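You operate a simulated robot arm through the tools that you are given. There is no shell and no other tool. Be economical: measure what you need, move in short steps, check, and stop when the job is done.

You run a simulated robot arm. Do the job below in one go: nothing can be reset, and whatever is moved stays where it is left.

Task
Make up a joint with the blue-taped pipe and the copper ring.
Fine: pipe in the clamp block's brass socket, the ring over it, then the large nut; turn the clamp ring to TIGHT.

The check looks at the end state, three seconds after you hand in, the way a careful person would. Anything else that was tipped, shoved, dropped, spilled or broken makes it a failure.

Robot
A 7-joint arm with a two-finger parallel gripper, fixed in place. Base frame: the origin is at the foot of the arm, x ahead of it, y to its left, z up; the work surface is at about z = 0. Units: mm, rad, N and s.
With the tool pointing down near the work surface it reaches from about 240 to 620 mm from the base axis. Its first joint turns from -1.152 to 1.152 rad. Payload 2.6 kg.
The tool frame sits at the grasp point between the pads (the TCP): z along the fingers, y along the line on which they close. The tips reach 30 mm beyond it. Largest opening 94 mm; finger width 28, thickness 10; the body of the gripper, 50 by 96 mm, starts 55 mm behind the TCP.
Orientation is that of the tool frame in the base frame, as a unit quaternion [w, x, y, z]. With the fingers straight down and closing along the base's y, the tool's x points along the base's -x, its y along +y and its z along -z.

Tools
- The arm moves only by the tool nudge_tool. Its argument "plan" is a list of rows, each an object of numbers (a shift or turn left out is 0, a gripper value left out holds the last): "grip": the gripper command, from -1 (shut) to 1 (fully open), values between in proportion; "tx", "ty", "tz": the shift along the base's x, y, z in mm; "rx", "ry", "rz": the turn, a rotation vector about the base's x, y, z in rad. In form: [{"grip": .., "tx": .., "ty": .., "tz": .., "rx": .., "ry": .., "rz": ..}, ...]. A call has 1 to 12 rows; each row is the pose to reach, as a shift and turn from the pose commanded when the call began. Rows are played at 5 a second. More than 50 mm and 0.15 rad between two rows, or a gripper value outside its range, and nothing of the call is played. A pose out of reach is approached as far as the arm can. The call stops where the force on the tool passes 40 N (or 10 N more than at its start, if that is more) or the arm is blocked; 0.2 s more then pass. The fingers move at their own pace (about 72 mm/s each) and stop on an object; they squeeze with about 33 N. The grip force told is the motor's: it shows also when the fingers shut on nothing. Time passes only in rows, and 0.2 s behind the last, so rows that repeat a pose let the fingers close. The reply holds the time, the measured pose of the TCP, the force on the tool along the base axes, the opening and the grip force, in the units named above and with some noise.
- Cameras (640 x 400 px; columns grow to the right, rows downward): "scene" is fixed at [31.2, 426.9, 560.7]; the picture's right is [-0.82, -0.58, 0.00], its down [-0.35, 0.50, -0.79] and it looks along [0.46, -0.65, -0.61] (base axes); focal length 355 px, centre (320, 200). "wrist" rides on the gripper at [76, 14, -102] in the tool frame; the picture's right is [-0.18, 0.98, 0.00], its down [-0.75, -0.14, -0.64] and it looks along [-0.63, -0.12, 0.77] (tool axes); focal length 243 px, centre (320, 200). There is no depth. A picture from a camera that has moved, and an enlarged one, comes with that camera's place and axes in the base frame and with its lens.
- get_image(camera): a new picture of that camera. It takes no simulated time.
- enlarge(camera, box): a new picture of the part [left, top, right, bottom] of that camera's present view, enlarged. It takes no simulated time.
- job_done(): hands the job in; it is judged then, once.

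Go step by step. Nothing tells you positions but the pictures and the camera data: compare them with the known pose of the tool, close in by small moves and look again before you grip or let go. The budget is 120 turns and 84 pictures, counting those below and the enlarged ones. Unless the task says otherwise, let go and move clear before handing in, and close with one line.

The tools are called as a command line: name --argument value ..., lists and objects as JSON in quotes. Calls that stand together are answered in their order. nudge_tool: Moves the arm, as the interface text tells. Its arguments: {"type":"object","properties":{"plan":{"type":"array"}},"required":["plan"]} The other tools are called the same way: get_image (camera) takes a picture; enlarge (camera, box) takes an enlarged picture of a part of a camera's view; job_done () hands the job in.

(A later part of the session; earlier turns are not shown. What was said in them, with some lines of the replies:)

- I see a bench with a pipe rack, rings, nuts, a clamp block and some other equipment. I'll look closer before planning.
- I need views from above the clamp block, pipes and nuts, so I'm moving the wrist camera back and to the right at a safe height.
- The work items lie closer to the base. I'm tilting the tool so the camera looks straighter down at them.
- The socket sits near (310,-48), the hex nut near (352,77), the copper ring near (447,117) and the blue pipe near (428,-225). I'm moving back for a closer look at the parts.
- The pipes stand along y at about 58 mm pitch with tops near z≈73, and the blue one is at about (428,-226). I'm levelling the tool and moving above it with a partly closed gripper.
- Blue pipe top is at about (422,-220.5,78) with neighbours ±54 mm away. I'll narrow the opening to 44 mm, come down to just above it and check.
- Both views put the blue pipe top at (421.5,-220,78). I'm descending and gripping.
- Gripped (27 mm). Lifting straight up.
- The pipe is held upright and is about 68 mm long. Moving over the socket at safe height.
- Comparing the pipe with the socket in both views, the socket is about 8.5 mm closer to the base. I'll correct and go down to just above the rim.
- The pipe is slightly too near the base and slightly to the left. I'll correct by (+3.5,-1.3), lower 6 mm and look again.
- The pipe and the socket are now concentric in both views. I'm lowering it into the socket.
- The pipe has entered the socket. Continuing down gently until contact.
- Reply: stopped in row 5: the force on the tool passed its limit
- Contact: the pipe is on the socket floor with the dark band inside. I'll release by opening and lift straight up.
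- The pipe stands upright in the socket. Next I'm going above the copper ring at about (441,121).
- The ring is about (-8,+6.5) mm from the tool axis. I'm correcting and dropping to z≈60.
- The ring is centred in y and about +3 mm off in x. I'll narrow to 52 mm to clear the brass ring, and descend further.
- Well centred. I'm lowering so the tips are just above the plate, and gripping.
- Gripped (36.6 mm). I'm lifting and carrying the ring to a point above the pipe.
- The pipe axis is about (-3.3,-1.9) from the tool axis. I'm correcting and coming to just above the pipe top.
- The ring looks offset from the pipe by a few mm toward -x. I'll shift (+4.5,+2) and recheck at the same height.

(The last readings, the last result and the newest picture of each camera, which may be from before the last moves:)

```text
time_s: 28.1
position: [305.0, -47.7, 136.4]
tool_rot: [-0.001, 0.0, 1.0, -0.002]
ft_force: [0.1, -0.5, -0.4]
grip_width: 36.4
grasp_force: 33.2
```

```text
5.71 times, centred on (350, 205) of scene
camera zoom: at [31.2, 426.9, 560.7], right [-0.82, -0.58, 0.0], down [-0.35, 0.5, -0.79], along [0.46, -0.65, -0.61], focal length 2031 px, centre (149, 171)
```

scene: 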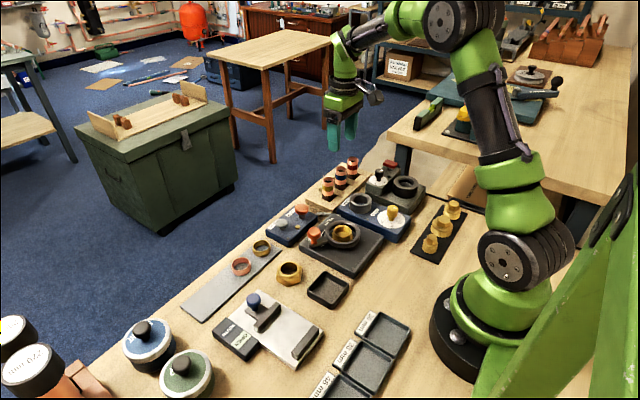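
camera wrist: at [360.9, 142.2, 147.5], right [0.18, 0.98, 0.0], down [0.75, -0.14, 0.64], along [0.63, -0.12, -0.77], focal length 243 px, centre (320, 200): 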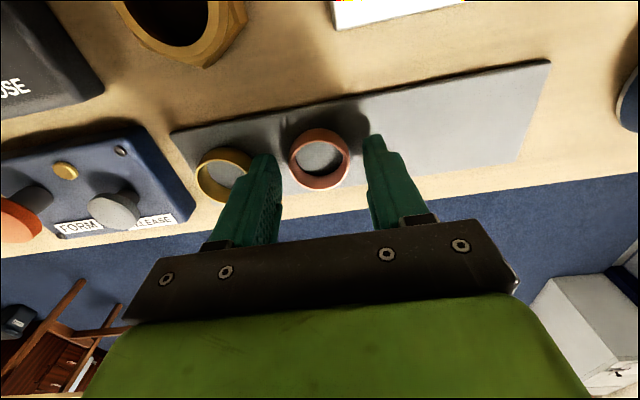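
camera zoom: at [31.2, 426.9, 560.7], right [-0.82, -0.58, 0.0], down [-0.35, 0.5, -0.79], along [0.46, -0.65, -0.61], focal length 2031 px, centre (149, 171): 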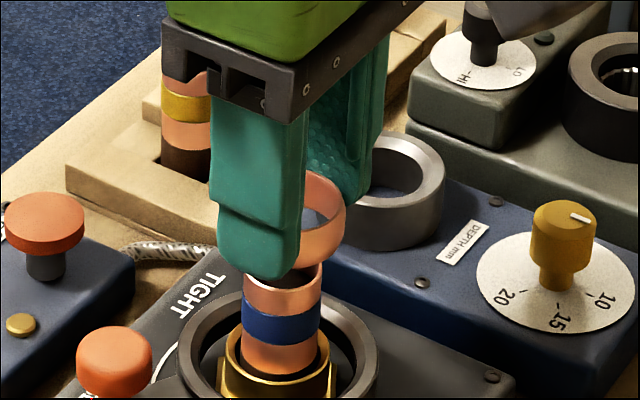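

Offset is now only about 1.5 mm in x. I'm correcting and lowering 10 mm to where the ring should begin passing the pipe rim.

nudge_tool --plan '[{"tx": 1.7, "ty": 0}, {"tx": 1.7, "tz": -5}, {"tx": 1.7, "tz": -10}, {"tx": 1.7, "tz": -10}]'

enlarge --camera "wrist" --box '[260, 80, 380, 200]'

enlarge --camera "scene" --box '[320, 170, 380, 240]'

```text
time_s: 29.1
position: [306.5, -48.7, 126.9]
tool_rot: [0.0, 0.0, 1.0, -0.001]
ft_force: [0.1, 0.9, 0.2]
grip_width: 36.6
grasp_force: 33.0
```

```text
3.33 times, centred on (320, 140) of wrist
camera zoom: at [230.2, -32.9, 229.0], right [0.18, 0.98, 0.0], down [0.75, -0.14, 0.64], along [0.63, -0.12, -0.77], focal length 809 px, centre (320, 400)
```

zoom: 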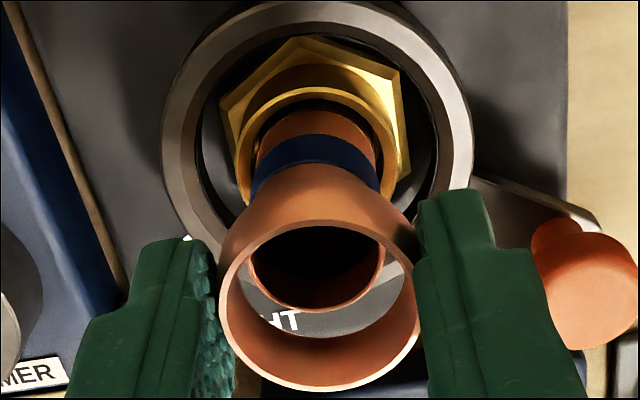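

```text
5.71 times, centred on (350, 205) of scene
camera zoom: at [31.2, 426.9, 560.7], right [-0.82, -0.58, 0.0], down [-0.35, 0.5, -0.79], along [0.46, -0.65, -0.61], focal length 2031 px, centre (149, 171)
```

zoom: 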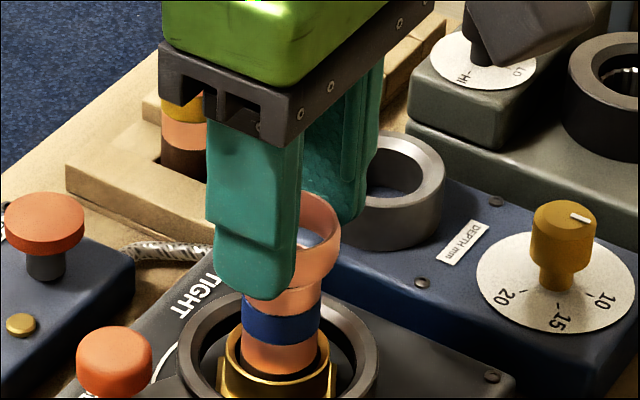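

The ring is concentric with the pipe within clearance. I'm lowering slowly.

nudge_tool --plan '[{"tz": -2}, {"tz": -4}, {"tz": -6}, {"tz": -8}, {"tz": -10}, {"tz": -10}]'

enlarge --camera "wrist" --box '[260, 80, 380, 200]'

enlarge --camera "scene" --box '[320, 170, 380, 240]'

```text
time_s: 30.4
position: [306.3, -49.1, 116.8]
tool_rot: [-0.001, 0.0, 1.0, -0.001]
ft_force: [0.2, 0.1, -0.5]
grip_width: 36.7
grasp_force: 32.6
```

```text
3.33 times, centred on (320, 140) of wrist
camera zoom: at [229.8, -33.4, 219.3], right [0.18, 0.98, 0.0], down [0.75, -0.14, 0.64], along [0.63, -0.12, -0.77], focal length 809 px, centre (320, 400)
```

zoom: 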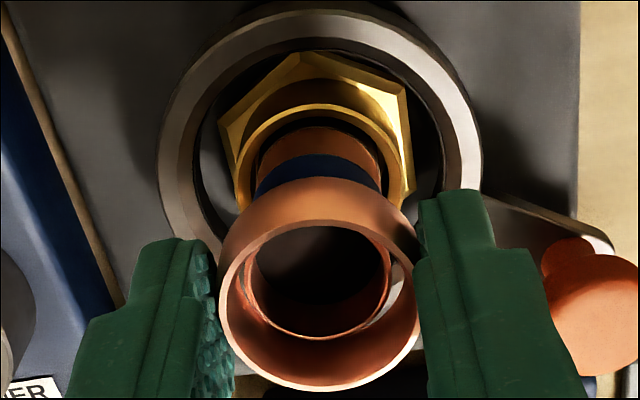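

```text
5.71 times, centred on (350, 205) of scene
camera zoom: at [31.2, 426.9, 560.7], right [-0.82, -0.58, 0.0], down [-0.35, 0.5, -0.79], along [0.46, -0.65, -0.61], focal length 2031 px, centre (149, 171)
```

zoom: 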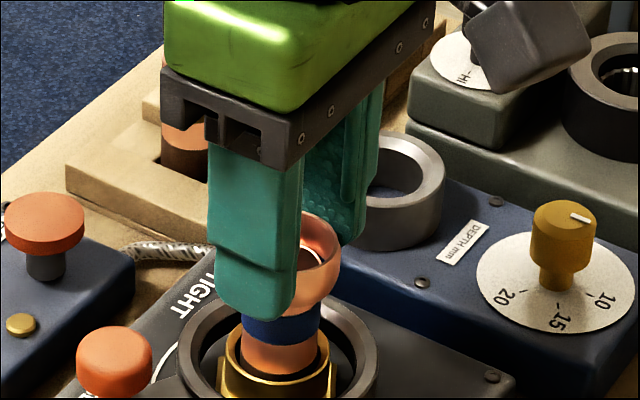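

The ring has passed over the pipe top. Continuing down toward the socket rim.

nudge_tool --plan '[{"tz": -4}, {"tz": -8}, {"tz": -12}, {"tz": -16}, {"tz": -20}, {"tz": -20}]'

enlarge --camera "scene" --box '[320, 170, 380, 240]'

```text
time_s: 31.9
position: [307.9, -48.6, 97.6]
tool_rot: [-0.001, -0.001, 1.0, -0.002]
ft_force: [0.5, -0.5, 0.0]
grip_width: 36.6
grasp_force: 33.3
```

```text
5.71 times, centred on (350, 205) of scene
camera zoom: at [31.2, 426.9, 560.7], right [-0.82, -0.58, 0.0], down [-0.35, 0.5, -0.79], along [0.46, -0.65, -0.61], focal length 2031 px, centre (149, 171)
```

zoom: 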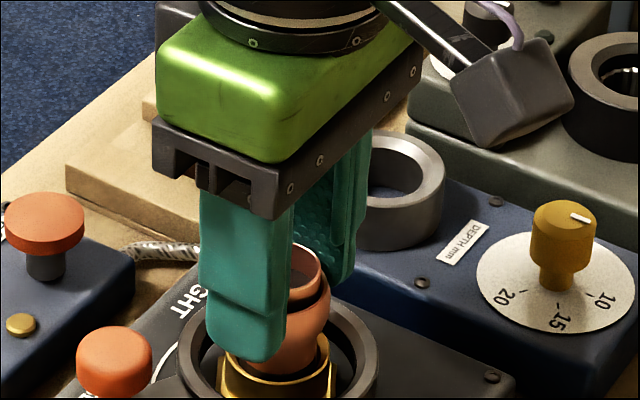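

nudge_tool --plan '[{"tz": -2}, {"tz": -4}, {"tz": -6}, {"tz": -8}, {"tz": -8}]'

enlarge --camera "scene" --box '[320, 180, 380, 250]'

enlarge --camera "wrist" --box '[260, 80, 380, 200]'

```text
time_s: 33.0
position: [307.1, -48.3, 89.2]
tool_rot: [-0.001, 0.0, 1.0, -0.001]
ft_force: [-0.3, -0.1, 0.3]
grip_width: 36.7
grasp_force: 32.8
```

```text
5.71 times, centred on (350, 215) of scene
camera zoom: at [31.2, 426.9, 560.7], right [-0.82, -0.58, 0.0], down [-0.35, 0.5, -0.79], along [0.46, -0.65, -0.61], focal length 2031 px, centre (149, 114)
```

zoom: 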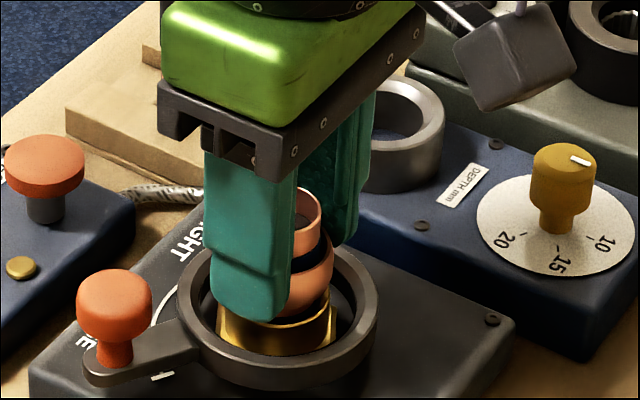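

```text
3.33 times, centred on (320, 140) of wrist
camera zoom: at [230.6, -32.9, 191.5], right [0.18, 0.98, 0.0], down [0.75, -0.14, 0.64], along [0.63, -0.12, -0.77], focal length 809 px, centre (320, 400)
```

zoom: 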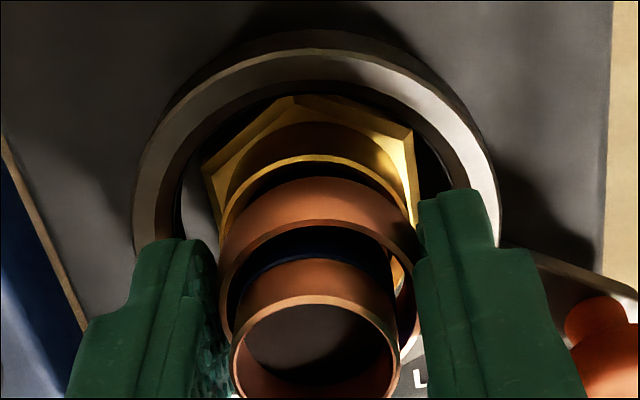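

nudge_tool --plan '[{"tz": -1}, {"tz": -2}, {"tz": -3}, {"tz": -4}, {"tz": -4}]'

enlarge --camera "wrist" --box '[260, 80, 380, 200]'

```text
time_s: 34.2
position: [306.4, -48.4, 83.7]
tool_rot: [-0.001, 0.0, 1.0, -0.001]
ft_force: [-0.1, -1.0, -1.0]
grip_width: 36.8
grasp_force: 32.8
```

```text
3.33 times, centred on (320, 140) of wrist
camera zoom: at [230.4, -32.9, 186.7], right [0.18, 0.98, 0.0], down [0.75, -0.14, 0.64], along [0.63, -0.12, -0.77], focal length 809 px, centre (320, 400)
```

zoom: 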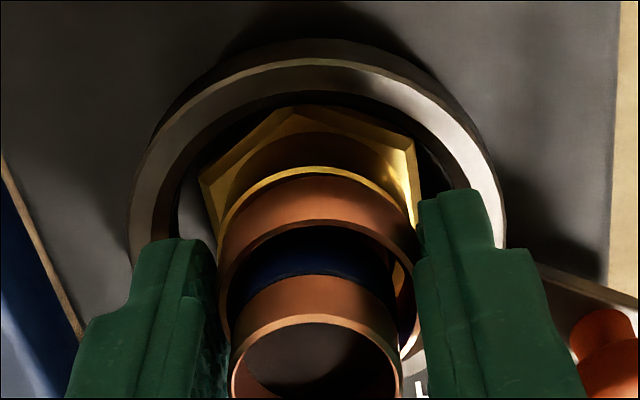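

The ring sits just on the rim. I'll open only a few mm so it settles, then lift.

nudge_tool --plan '[{"grip": -0.13}, {"grip": -0.13}, {"tz": 10}, {"tz": 30}, {"tz": 70}, {"tz": 110}, {"tz": 110}]'

enlarge --camera "scene" --box '[320, 180, 380, 250]'

get_image --camera "wrist"

```text
time_s: 35.9
position: [307.7, -45.8, 193.4]
tool_rot: [-0.001, -0.001, 1.0, -0.001]
ft_force: [0.2, -0.1, -0.9]
grip_width: 40.9
grasp_force: 0.0
```

```text
5.71 times, centred on (350, 215) of scene
camera zoom: at [31.1, 426.9, 560.7], right [-0.82, -0.58, 0.0], down [-0.35, 0.5, -0.79], along [0.46, -0.65, -0.61], focal length 2031 px, centre (149, 114)
```

zoom: 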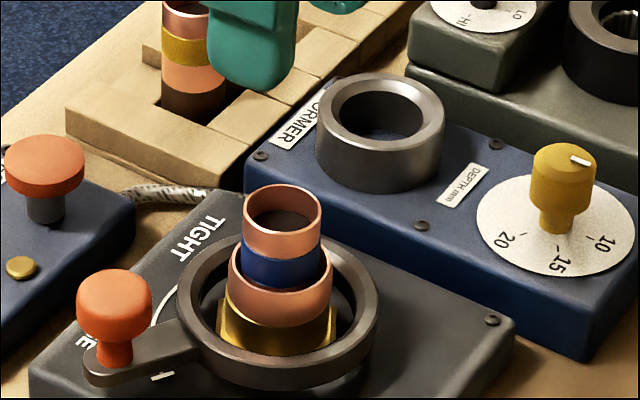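

```text
28 pictures are left
camera wrist: at [230.6, -29.9, 297.4], right [0.18, 0.98, 0.0], down [0.75, -0.14, 0.64], along [0.63, -0.12, -0.77], focal length 243 px, centre (320, 200)
```

wrist: 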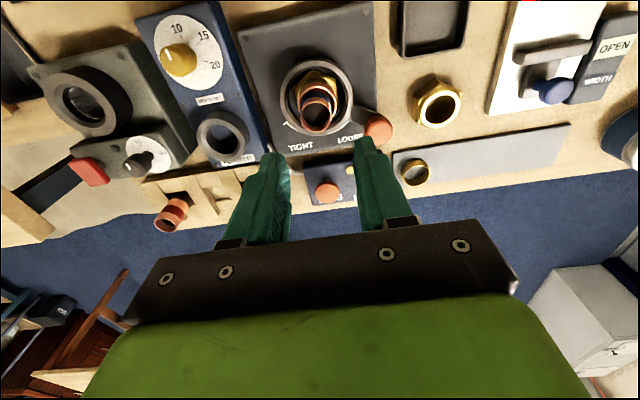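

The ring is seated around the pipe on the socket. Next is the large hex nut near (343,76), whose flats are roughly perpendicular to y. I'm moving above it.

nudge_tool --plan '[{"tx": 12, "ty": 40, "grip": 0.45}, {"tx": 25, "ty": 80}, {"tx": 37, "ty": 124}, {"tx": 37, "ty": 124, "tz": -40}, {"tx": 37, "ty": 124, "tz": -84}, {"tx": 37, "ty": 124, "tz": -84}]'

get_image --camera "wrist"

```text
time_s: 37.2
position: [344.1, 74.2, 107.5]
tool_rot: [-0.001, 0.0, 1.0, -0.001]
ft_force: [-0.3, -0.1, 0.1]
grip_width: 68.2
grasp_force: 0.2
```

```text
27 pictures are left
camera wrist: at [267.8, 90.1, 210.3], right [0.18, 0.98, 0.0], down [0.75, -0.14, 0.64], along [0.63, -0.12, -0.77], focal length 243 px, centre (320, 200)
```

wrist: 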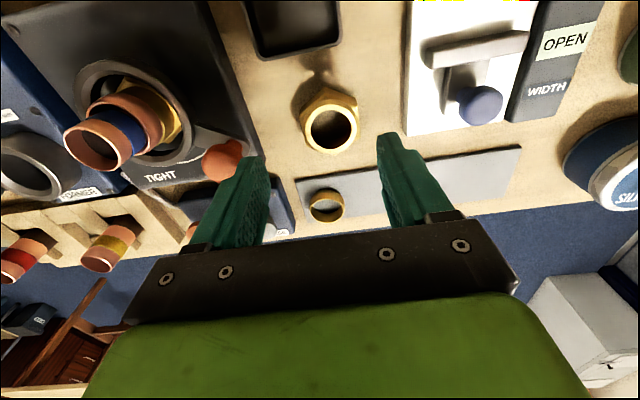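

The nut is about (+4.5,+8) from the tool axis. I'm correcting and going down to just above it.

nudge_tool --plan '[{"tx": 4.5, "ty": 8, "tz": -10}, {"tx": 4.5, "ty": 8, "tz": -30}, {"tx": 4.5, "ty": 8, "tz": -42}, {"tx": 4.5, "ty": 8, "tz": -42}]'

get_image --camera "wrist"

enlarge --camera "scene" --box '[240, 220, 340, 320]'

```text
time_s: 38.2
position: [349.0, 81.4, 66.0]
tool_rot: [0.0, 0.0, 1.0, -0.001]
ft_force: [0.7, 0.5, -0.8]
grip_width: 68.1
grasp_force: 0.1
```

```text
26 pictures are left
camera wrist: at [273.2, 96.9, 169.5], right [0.18, 0.98, 0.0], down [0.75, -0.14, 0.64], along [0.63, -0.12, -0.77], focal length 243 px, centre (320, 200)
```

wrist: 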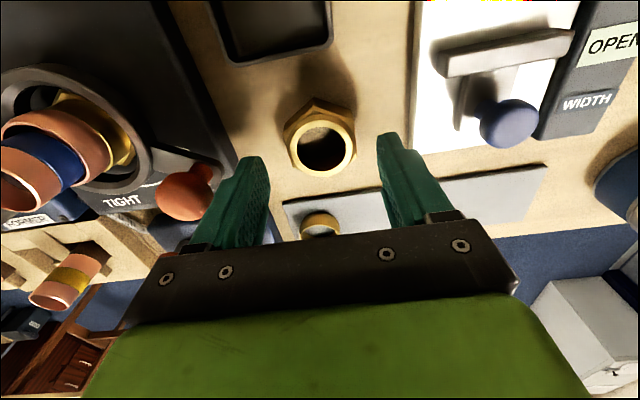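

```text
4.00 times, centred on (290, 270) of scene
camera zoom: at [31.2, 426.9, 560.7], right [-0.82, -0.58, 0.0], down [-0.35, 0.5, -0.79], along [0.46, -0.65, -0.61], focal length 1422 px, centre (440, -80)
```

zoom: 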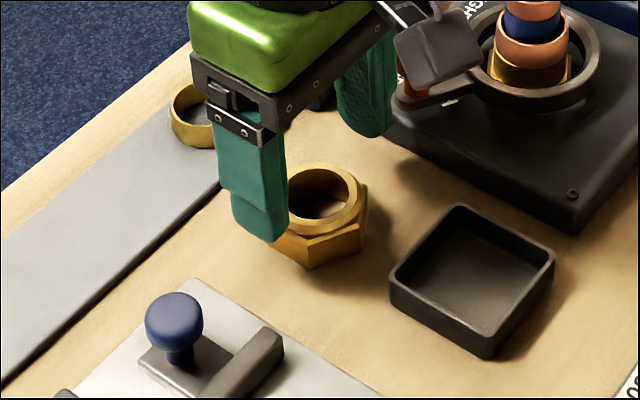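

The nut is centred between the fingers. I'm going down to grip the upper part of its hex, with the tips about 10 mm above the bench.

nudge_tool --plan '[{"tz": -9}, {"tz": -18}, {"tz": -27.5}, {"tz": -27.5, "grip": -1}, {"tz": -27.5}, {"tz": -27.5}, {"tz": -27.5}]'

enlarge --camera "scene" --box '[240, 220, 340, 320]'

```text
time_s: 39.9
position: [350.9, 81.9, 41.2]
tool_rot: [-0.001, 0.0, 1.0, -0.001]
ft_force: [0.0, 0.5, -0.6]
grip_width: 51.4
grasp_force: 33.0
```

```text
4.00 times, centred on (290, 270) of scene
camera zoom: at [31.2, 426.9, 560.7], right [-0.82, -0.58, 0.0], down [-0.35, 0.5, -0.79], along [0.46, -0.65, -0.61], focal length 1422 px, centre (440, -80)
```

zoom: 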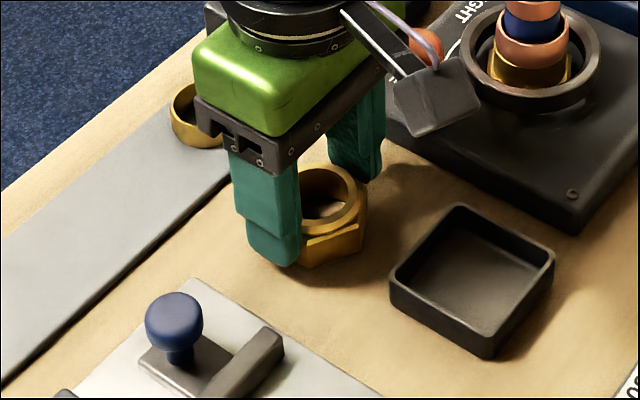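

Gripped on the flats (51.4 mm). I'm lifting and carrying the nut above the pipe.

nudge_tool --plan '[{"tz": 30}, {"tz": 70}, {"tz": 110}, {"tz": 130}, {"tx": -10, "ty": -33, "tz": 130}, {"tx": -21, "ty": -66, "tz": 130}, {"tx": -31, "ty": -99, "tz": 130}, {"tx": -41.5, "ty": -132, "tz": 130}, {"tx": -41.5, "ty": -132, "tz": 115}, {"tx": -41.5, "ty": -132, "tz": 115}]'

enlarge --camera "wrist" --box '[240, 60, 400, 220]'

enlarge --camera "scene" --box '[310, 160, 390, 240]'

```text
time_s: 42.0
position: [309.1, -48.2, 157.9]
tool_rot: [-0.001, 0.0, 1.0, -0.001]
ft_force: [0.3, -0.7, -0.8]
grip_width: 51.5
grasp_force: 32.9
```

```text
2.50 times, centred on (320, 140) of wrist
camera zoom: at [232.4, -33.2, 259.9], right [0.18, 0.98, 0.0], down [0.75, -0.14, 0.64], along [0.63, -0.12, -0.77], focal length 606 px, centre (320, 350)
```

zoom: 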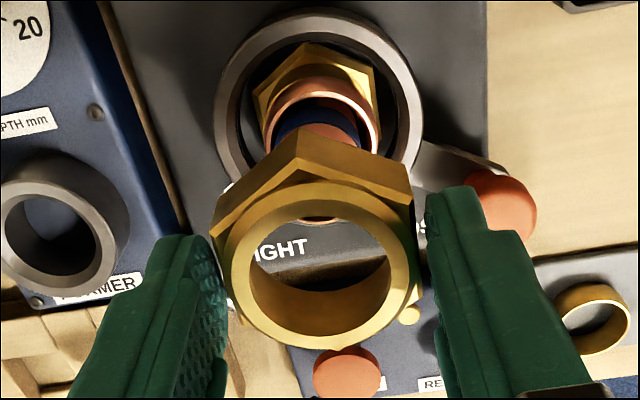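

```text
5.00 times, centred on (350, 200) of scene
camera zoom: at [31.2, 426.9, 560.7], right [-0.82, -0.58, 0.0], down [-0.35, 0.5, -0.79], along [0.46, -0.65, -0.61], focal length 1777 px, centre (170, 200)
```

zoom: 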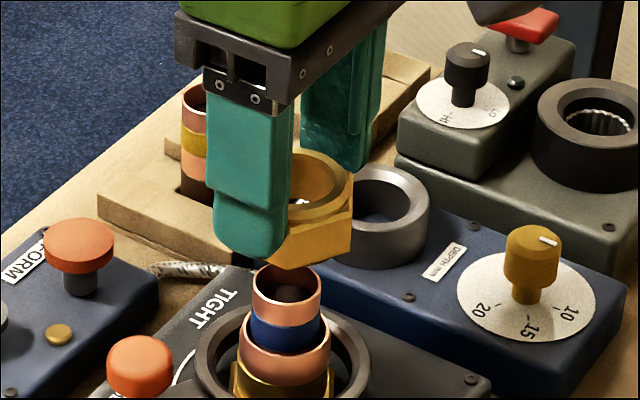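

The nut is within about 2 mm of the pipe axis. I'll shift (+1,+1.3) and lower so its wide lower bore starts over the pipe.

nudge_tool --plan '[{"tx": 1, "ty": 1.3}, {"tx": 1, "ty": 1.3, "tz": -8}, {"tx": 1, "ty": 1.3, "tz": -16}, {"tx": 1, "ty": 1.3, "tz": -24}, {"tx": 1, "ty": 1.3, "tz": -24}]'

enlarge --camera "wrist" --box '[260, 100, 380, 220]'

enlarge --camera "scene" --box '[310, 160, 390, 240]'

```text
time_s: 43.2
position: [306.9, -45.8, 132.3]
tool_rot: [-0.001, 0.0, 1.0, -0.001]
ft_force: [-0.3, 0.0, -1.1]
grip_width: 51.1
grasp_force: 33.2
```

```text
3.33 times, centred on (320, 160) of wrist
camera zoom: at [231.0, -30.5, 235.2], right [0.18, 0.98, 0.0], down [0.75, -0.14, 0.64], along [0.63, -0.12, -0.77], focal length 809 px, centre (320, 333)
```

zoom: 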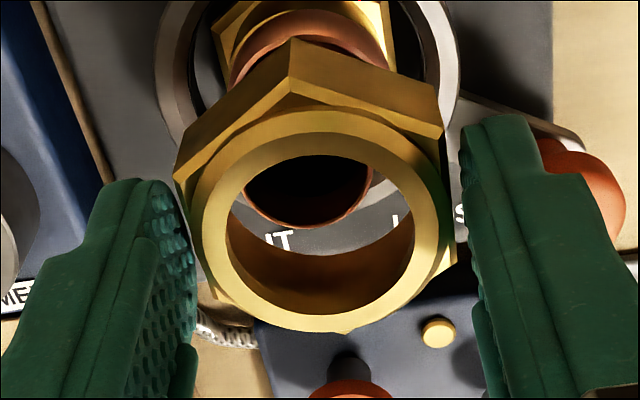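

```text
5.00 times, centred on (350, 200) of scene
camera zoom: at [31.2, 426.9, 560.7], right [-0.82, -0.58, 0.0], down [-0.35, 0.5, -0.79], along [0.46, -0.65, -0.61], focal length 1777 px, centre (170, 200)
```

zoom: 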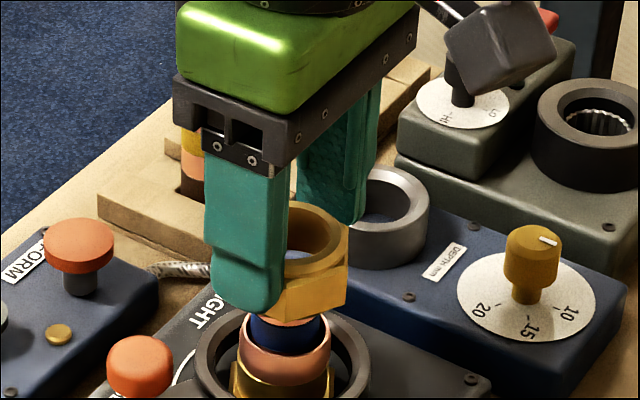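

In the wrist view the pipe is about 2.5 mm toward -y relative to the nut bore. I'll correct by (+1,-2.2) and lower 12 mm more.

nudge_tool --plan '[{"tx": 1, "ty": -2.2}, {"tx": 1, "ty": -2.2, "tz": -4}, {"tx": 1, "ty": -2.2, "tz": -8}, {"tx": 1, "ty": -2.2, "tz": -12}, {"tx": 1, "ty": -2.2, "tz": -12}]'

enlarge --camera "wrist" --box '[260, 100, 380, 220]'

```text
time_s: 44.5
position: [309.1, -49.8, 120.5]
tool_rot: [-0.001, 0.0, 1.0, -0.001]
ft_force: [-0.7, 0.2, -1.3]
grip_width: 51.5
grasp_force: 33.2
```

```text
3.33 times, centred on (320, 160) of wrist
camera zoom: at [232.6, -34.7, 222.8], right [0.18, 0.98, 0.0], down [0.75, -0.14, 0.64], along [0.63, -0.12, -0.77], focal length 809 px, centre (320, 333)
```

zoom: 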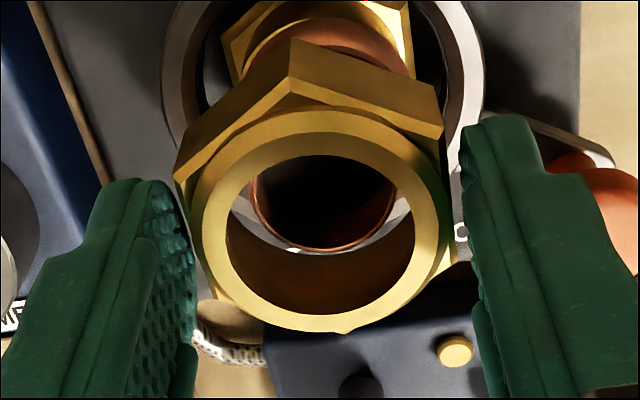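

nudge_tool --plan '[{"tx": -0.7, "ty": 0.6}, {"tx": -0.7, "ty": 0.6, "tz": -3}, {"tx": -0.7, "ty": 0.6, "tz": -6}, {"tx": -0.7, "ty": 0.6, "tz": -9}, {"tx": -0.7, "ty": 0.6, "tz": -9}]'

enlarge --camera "wrist" --box '[260, 100, 380, 220]'

```text
time_s: 45.6
position: [307.7, -49.2, 110.9]
tool_rot: [-0.001, 0.0, 1.0, -0.001]
ft_force: [-0.4, -0.4, -0.3]
grip_width: 51.4
grasp_force: 32.9
```

```text
3.33 times, centred on (320, 160) of wrist
camera zoom: at [231.7, -33.4, 213.7], right [0.18, 0.98, 0.0], down [0.75, -0.14, 0.64], along [0.63, -0.12, -0.77], focal length 809 px, centre (320, 333)
```

zoom: 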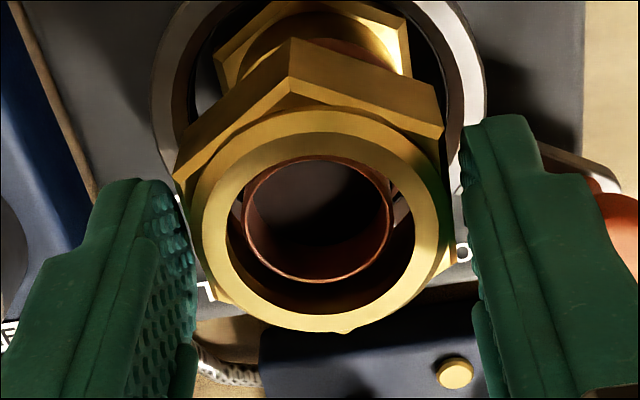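

Nearly concentric, and the pipe top is about at the nut's top lip. A tiny correction, then lowering further.

nudge_tool --plan '[{"tx": -0.8, "ty": -0.5}, {"tx": -0.8, "ty": -0.5, "tz": -3}, {"tx": -0.8, "ty": -0.5, "tz": -6}, {"tx": -0.8, "ty": -0.5, "tz": -9}, {"tx": -0.8, "ty": -0.5, "tz": -9}]'

enlarge --camera "scene" --box '[320, 180, 380, 250]'

```text
time_s: 46.9
position: [308.0, -48.1, 101.6]
tool_rot: [-0.001, 0.0, 1.0, -0.001]
ft_force: [-0.2, 0.9, -1.0]
grip_width: 51.3
grasp_force: 33.3
```

```text
5.71 times, centred on (350, 215) of scene
camera zoom: at [31.2, 426.9, 560.7], right [-0.82, -0.58, 0.0], down [-0.35, 0.5, -0.79], along [0.46, -0.65, -0.61], focal length 2031 px, centre (149, 114)
```

zoom: 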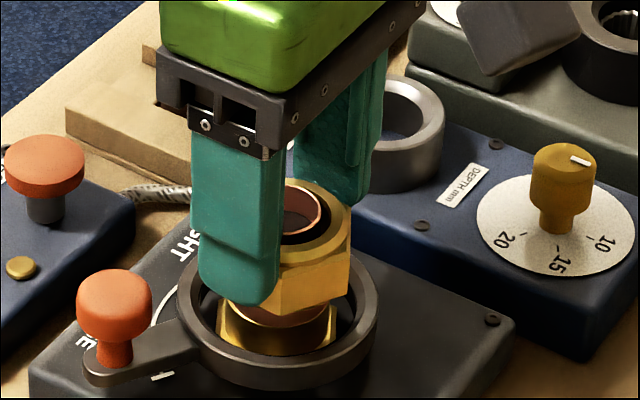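

The pipe is through the nut. I'm lowering the last stretch to seat it.

nudge_tool --plan '[{"tz": -2}, {"tz": -4}, {"tz": -6}, {"tz": -8}, {"tz": -10}, {"tz": -12}, {"tz": -12}]'

enlarge --camera "scene" --box '[320, 180, 380, 250]'

```text
time_s: 48.5
position: [308.9, -49.8, 89.9]
tool_rot: [-0.001, 0.001, 1.0, -0.001]
ft_force: [-0.9, -0.4, -1.0]
grip_width: 51.4
grasp_force: 33.0
```

```text
5.71 times, centred on (350, 215) of scene
camera zoom: at [31.2, 426.9, 560.7], right [-0.82, -0.58, 0.0], down [-0.35, 0.5, -0.79], along [0.46, -0.65, -0.61], focal length 2031 px, centre (149, 114)
```

zoom: 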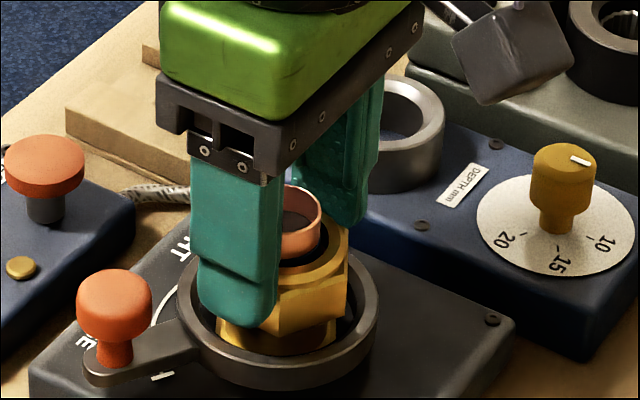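

nudge_tool --plan '[{"tz": -1}, {"tz": -2}, {"tz": -3}, {"tz": -4}, {"tz": -5}, {"tz": -5}]'

enlarge --camera "scene" --box '[320, 180, 380, 250]'

```text
time_s: 49.9
position: [307.2, -50.4, 85.6]
tool_rot: [0.0, -0.001, 1.0, -0.002]
ft_force: [0.2, -0.5, -0.7]
grip_width: 51.7
grasp_force: 32.8
```

```text
5.71 times, centred on (350, 215) of scene
camera zoom: at [31.2, 426.9, 560.7], right [-0.82, -0.58, 0.0], down [-0.35, 0.5, -0.79], along [0.46, -0.65, -0.61], focal length 2031 px, centre (149, 114)
```

zoom: 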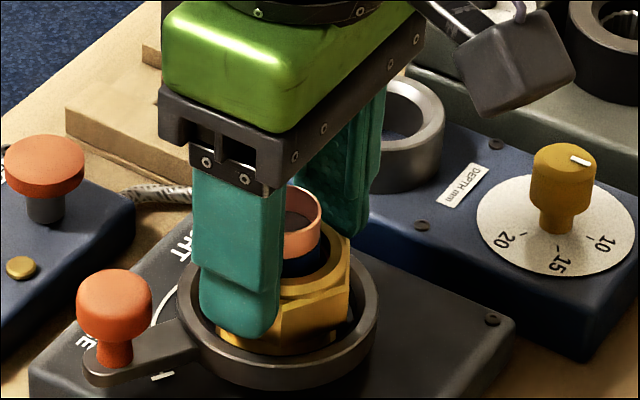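

nudge_tool --plan '[{"tz": -1}, {"tz": -2}, {"tz": -3}, {"tz": -4}, {"tz": -5}, {"tz": -5}]'

```text
time_s: 51.2
position: [308.3, -49.7, 80.2]
tool_rot: [0.001, 0.0, 1.0, -0.001]
ft_force: [-2.3, -6.0, 27.7]
grip_width: 51.3
grasp_force: 33.1
```

Contact is felt (28 N). I'm checking before releasing.

enlarge --camera "scene" --box '[320, 180, 380, 250]'

```text
5.71 times, centred on (350, 215) of scene
camera zoom: at [31.1, 426.9, 560.7], right [-0.82, -0.58, 0.0], down [-0.35, 0.5, -0.79], along [0.46, -0.65, -0.61], focal length 2031 px, centre (149, 114)
```

zoom: 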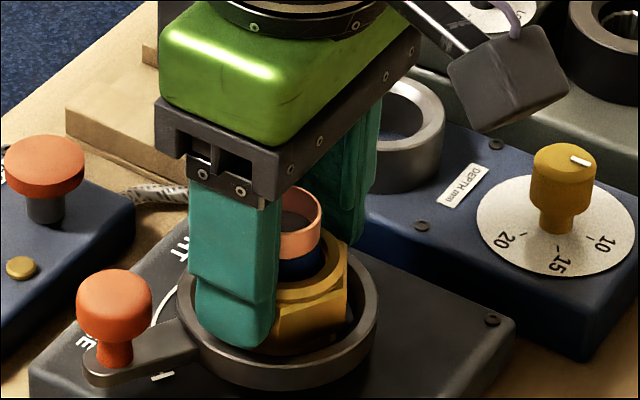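

I'll ease up 1 mm, open to let the nut settle, then lift clear.

nudge_tool --plan '[{"tz": 1}, {"tz": 1, "grip": 0.2}, {"tz": 1}, {"tz": 10}, {"tz": 35}, {"tz": 75}, {"tz": 110}, {"tz": 110}]'

enlarge --camera "scene" --box '[310, 180, 390, 260]'

enlarge --camera "wrist" --box '[230, 40, 410, 190]'

```text
time_s: 53.0
position: [307.2, -49.4, 189.5]
tool_rot: [0.0, 0.0, 1.0, -0.001]
ft_force: [0.7, -0.6, -0.2]
grip_width: 56.7
grasp_force: 0.0
```

```text
5.00 times, centred on (350, 220) of scene
camera zoom: at [31.1, 426.9, 560.7], right [-0.82, -0.58, 0.0], down [-0.35, 0.5, -0.79], along [0.46, -0.65, -0.61], focal length 1777 px, centre (170, 100)
```

zoom: 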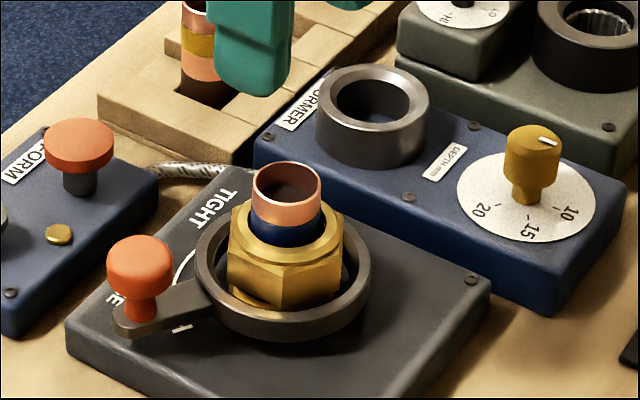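

```text
2.67 times, centred on (320, 115) of wrist
camera zoom: at [230.9, -33.2, 291.9], right [0.18, 0.98, 0.0], down [0.75, -0.14, 0.64], along [0.63, -0.12, -0.77], focal length 647 px, centre (320, 427)
```

zoom: 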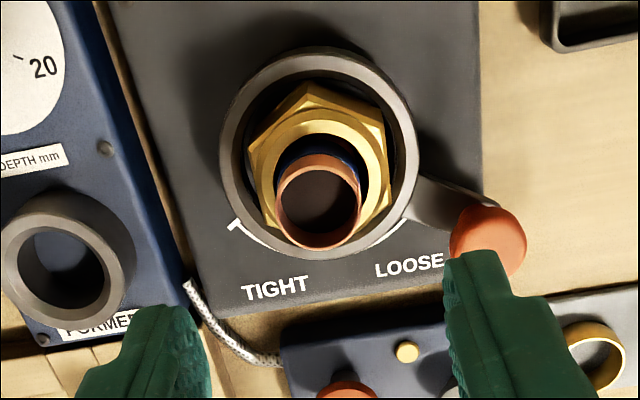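

The nut is down over the ring and pipe. Next is the clamp handle: the knob is near (343,2) at about 48° and TIGHT is at about -55°. I'm moving above the knob with the tool yawed to match the handle.

nudge_tool --plan '[{"tx": 9, "ty": 13, "rz": 0.15, "grip": -0.15}, {"tx": 18, "ty": 26, "rz": 0.3}, {"tx": 27, "ty": 39, "rz": 0.45}, {"tx": 36, "ty": 51, "rz": 0.6}, {"tx": 36, "ty": 51, "rz": 0.75, "tz": -30}, {"tx": 36, "ty": 51, "rz": 0.75, "tz": -65}, {"tx": 36, "ty": 51, "rz": 0.75, "tz": -65}]'

get_image --camera "wrist"

```text
time_s: 54.6
position: [343.6, -0.1, 124.2]
tool_rot: [-0.001, -0.366, 0.93, -0.001]
ft_force: [-0.4, 0.2, 0.4]
grip_width: 40.3
grasp_force: 0.0
```

```text
11 pictures are left
camera wrist: at [278.4, -39.2, 227.0], right [-0.54, 0.84, 0.0], down [0.65, 0.41, 0.64], along [0.54, 0.34, -0.77], focal length 243 px, centre (320, 200)
```

wrist: 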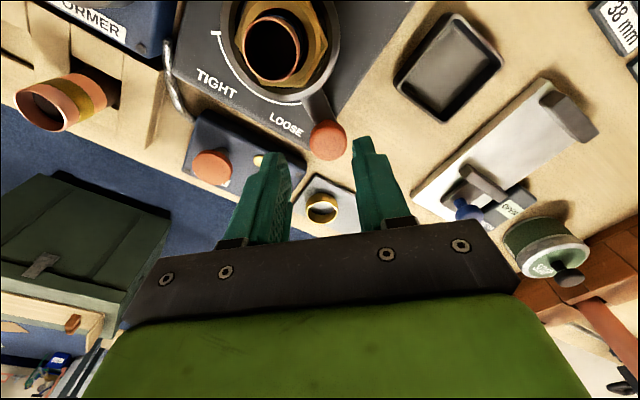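

The knob is about 5.6 mm along the tool's y from the axis. I'm correcting and lowering so the fingers straddle it.

nudge_tool --plan '[{"tx": -3.8, "ty": 4.1}, {"tx": -3.8, "ty": 4.1, "tz": -12}, {"tx": -3.8, "ty": 4.1, "tz": -24}, {"tx": -3.8, "ty": 4.1, "tz": -32}, {"tx": -3.8, "ty": 4.1, "tz": -38}, {"tx": -3.8, "ty": 4.1, "tz": -38}]'

enlarge --camera "scene" --box '[280, 180, 390, 280]'

```text
time_s: 56.0
position: [338.9, 4.2, 87.8]
tool_rot: [-0.001, -0.365, 0.931, -0.002]
ft_force: [-0.7, 0.4, 0.5]
grip_width: 39.7
grasp_force: 0.1
```

```text
4.00 times, centred on (335, 230) of scene
camera zoom: at [31.2, 426.9, 560.7], right [-0.82, -0.58, 0.0], down [-0.35, 0.5, -0.79], along [0.46, -0.65, -0.61], focal length 1422 px, centre (260, 80)
```

zoom: 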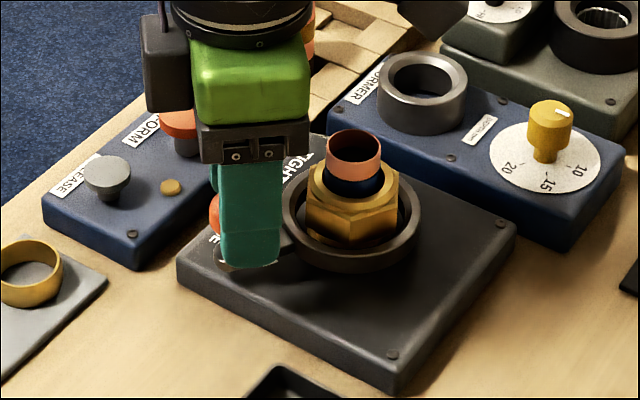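

The fingers straddle the knob, slightly inward. I'll shift outward and sweep the first half of the arc clockwise, rotating the tool with it.

nudge_tool --plan '[{"tx": 2.8, "ty": 2.2}, {"tx": 9.7, "ty": -2.8, "rz": -0.11}, {"tx": 16, "ty": -8.7, "rz": -0.22}, {"tx": 21.4, "ty": -15.4, "rz": -0.33}, {"tx": 25.9, "ty": -22.6, "rz": -0.44}, {"tx": 29.5, "ty": -30.4, "rz": -0.55}, {"tx": 32, "ty": -38.7, "rz": -0.66}, {"tx": 33.4, "ty": -47.1, "rz": -0.77}]'

enlarge --camera "scene" --box '[280, 180, 390, 280]'

```text
time_s: 57.9
position: [373.6, -40.0, 86.9]
tool_rot: [-0.001, 0.011, 1.0, -0.001]
ft_force: [0.5, 0.9, 0.1]
grip_width: 40.4
grasp_force: 0.2
```

```text
4.00 times, centred on (335, 230) of scene
camera zoom: at [31.1, 426.9, 560.7], right [-0.82, -0.58, 0.0], down [-0.35, 0.5, -0.79], along [0.46, -0.65, -0.61], focal length 1422 px, centre (260, 80)
```

zoom: 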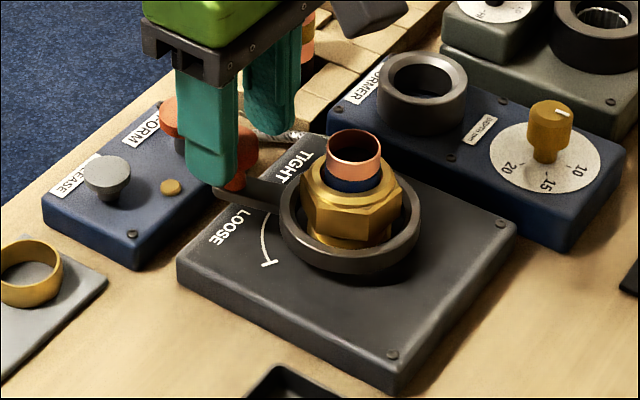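

The handle is turning well. I'll continue the second half, turning the tool further so the leading finger clears the former unit.

nudge_tool --plan '[{"tx": -0.7, "ty": -6.9, "rz": -0.148}, {"tx": -1.6, "ty": -13.6, "rz": -0.296}, {"tx": -3.1, "ty": -20.1, "rz": -0.444}, {"tx": -4.9, "ty": -26.5, "rz": -0.592}, {"tx": -7.3, "ty": -32.7, "rz": -0.74}, {"tx": -10.3, "ty": -38.6, "rz": -0.888}, {"tx": -13.9, "ty": -44.2, "rz": -1.036}, {"tx": -18.1, "ty": -49.4, "rz": -1.184}, {"tx": -22.8, "ty": -54.1, "rz": -1.332}, {"tx": -27.9, "ty": -58.3, "rz": -1.48}]'

enlarge --camera "scene" --box '[280, 180, 390, 280]'

```text
time_s: 60.0
position: [345.6, -98.9, 86.5]
tool_rot: [-0.002, 0.683, 0.731, -0.001]
ft_force: [1.5, 0.7, -0.1]
grip_width: 40.6
grasp_force: 0.4
```

```text
4.00 times, centred on (335, 230) of scene
camera zoom: at [31.2, 426.9, 560.7], right [-0.82, -0.58, 0.0], down [-0.35, 0.5, -0.79], along [0.46, -0.65, -0.61], focal length 1422 px, centre (260, 80)
```

zoom: 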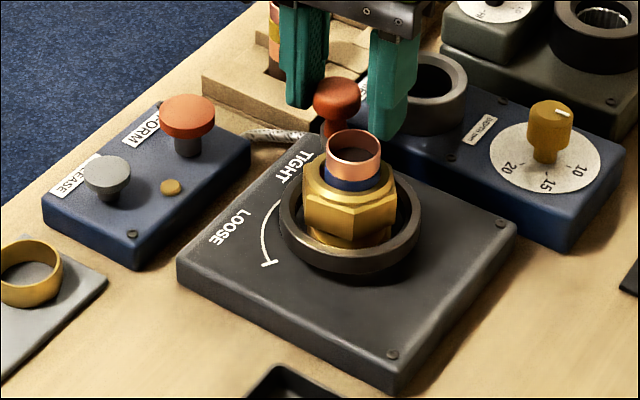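

nudge_tool --plan '[{"tx": -2, "ty": -0.7}, {"tx": -3.8, "ty": -1.3}, {"tx": -5.4, "ty": -2.3}, {"tx": -7, "ty": -3.3}, {"tx": -8.7, "ty": -4.1}, {"tx": -10.3, "ty": -5}, {"tx": -10.3, "ty": -5}]'

enlarge --camera "wrist" --box '[160, 0, 480, 200]'

```text
time_s: 61.6
position: [334.0, -102.8, 87.7]
tool_rot: [0.0, 0.682, 0.731, 0.001]
ft_force: [5.0, 1.9, -0.9]
grip_width: 42.4
grasp_force: 1.9
```

```text
2.00 times, centred on (320, 100) of wrist
camera zoom: at [343.5, -25.3, 189.3], right [0.99, -0.11, 0.0], down [-0.09, -0.76, 0.64], along [-0.07, -0.64, -0.77], focal length 485 px, centre (320, 400)
```

zoom: 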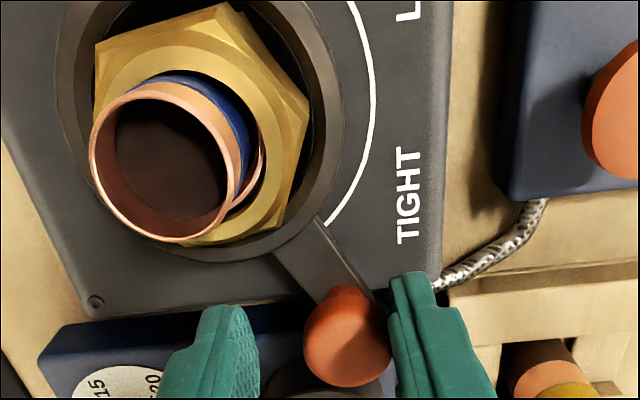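

The handle is reaching the TIGHT end of the arc and resistance is rising. I'll push a little more to see whether it meets its stop.

nudge_tool --plan '[{"tx": -1.7, "ty": -0.7}, {"tx": -3.4, "ty": -1.4}, {"tx": -5, "ty": -2}, {"tx": -5, "ty": -2}]'

enlarge --camera "wrist" --box '[160, 0, 480, 200]'

```text
time_s: 62.6
position: [332.0, -106.2, 87.6]
tool_rot: [0.0, 0.682, 0.732, 0.001]
ft_force: [14.9, 7.1, -0.1]
grip_width: 48.8
grasp_force: 8.1
```

```text
2.00 times, centred on (320, 100) of wrist
camera zoom: at [339.9, -28.0, 190.3], right [0.99, -0.11, 0.0], down [-0.09, -0.76, 0.64], along [-0.07, -0.64, -0.77], focal length 485 px, centre (320, 400)
```

zoom: 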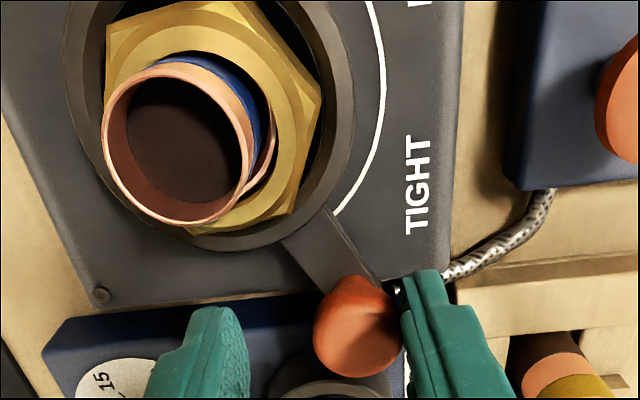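

The handle is against its stop at TIGHT. I'm backing off, opening and lifting away.

nudge_tool --plan '[{"tx": 4, "ty": 1.5}, {"tx": 6, "ty": 2}, {"tx": 6, "ty": 2, "tz": 20}, {"tx": 6, "ty": 2, "tz": 60}, {"tx": 10, "ty": 2, "tz": 105}, {"tx": 30, "ty": 2, "tz": 130}, {"tx": 60, "ty": 2, "tz": 150}, {"tx": 60, "ty": 2, "tz": 150}]'

enlarge --camera "scene" --box '[310, 180, 390, 260]'

get_image --camera "scene"

```text
time_s: 64.5
position: [390.1, -102.8, 234.7]
tool_rot: [-0.002, 0.682, 0.732, 0.0]
ft_force: [-0.2, 0.0, -0.8]
grip_width: 39.8
grasp_force: 0.0
```

```text
5.00 times, centred on (350, 220) of scene
camera zoom: at [31.2, 426.9, 560.7], right [-0.82, -0.58, 0.0], down [-0.35, 0.5, -0.79], along [0.46, -0.65, -0.61], focal length 1777 px, centre (170, 100)
```

zoom: 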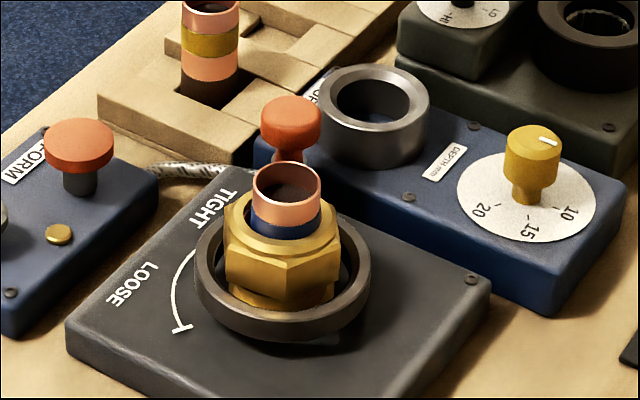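

```text
4 pictures are left
```

scene: 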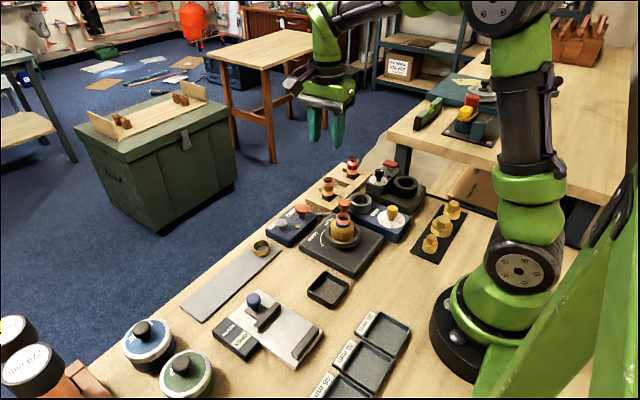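

Checking the nut's seating once more, closely.

enlarge --camera "scene" --box '[342, 205, 382, 250]'

```text
8.89 times, centred on (362, 228) of scene
camera zoom: at [31.2, 426.9, 560.7], right [-0.82, -0.58, 0.0], down [-0.35, 0.5, -0.79], along [0.46, -0.65, -0.61], focal length 3160 px, centre (-53, -44)
```

zoom: 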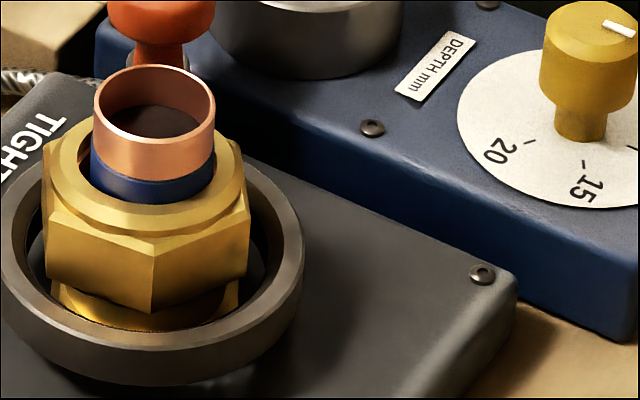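

The blue-taped pipe is in the socket, the copper ring and large nut sit level over it, and the clamp handle is at its TIGHT stop. The arm is clear and nothing else has been disturbed, so I'm handing in.

job_done

```text
The job is handed in.
```

The joint is made up: the blue-taped pipe is in the brass socket, with the copper ring and large nut over it, and the clamp ring is turned to its stop at TIGHT.
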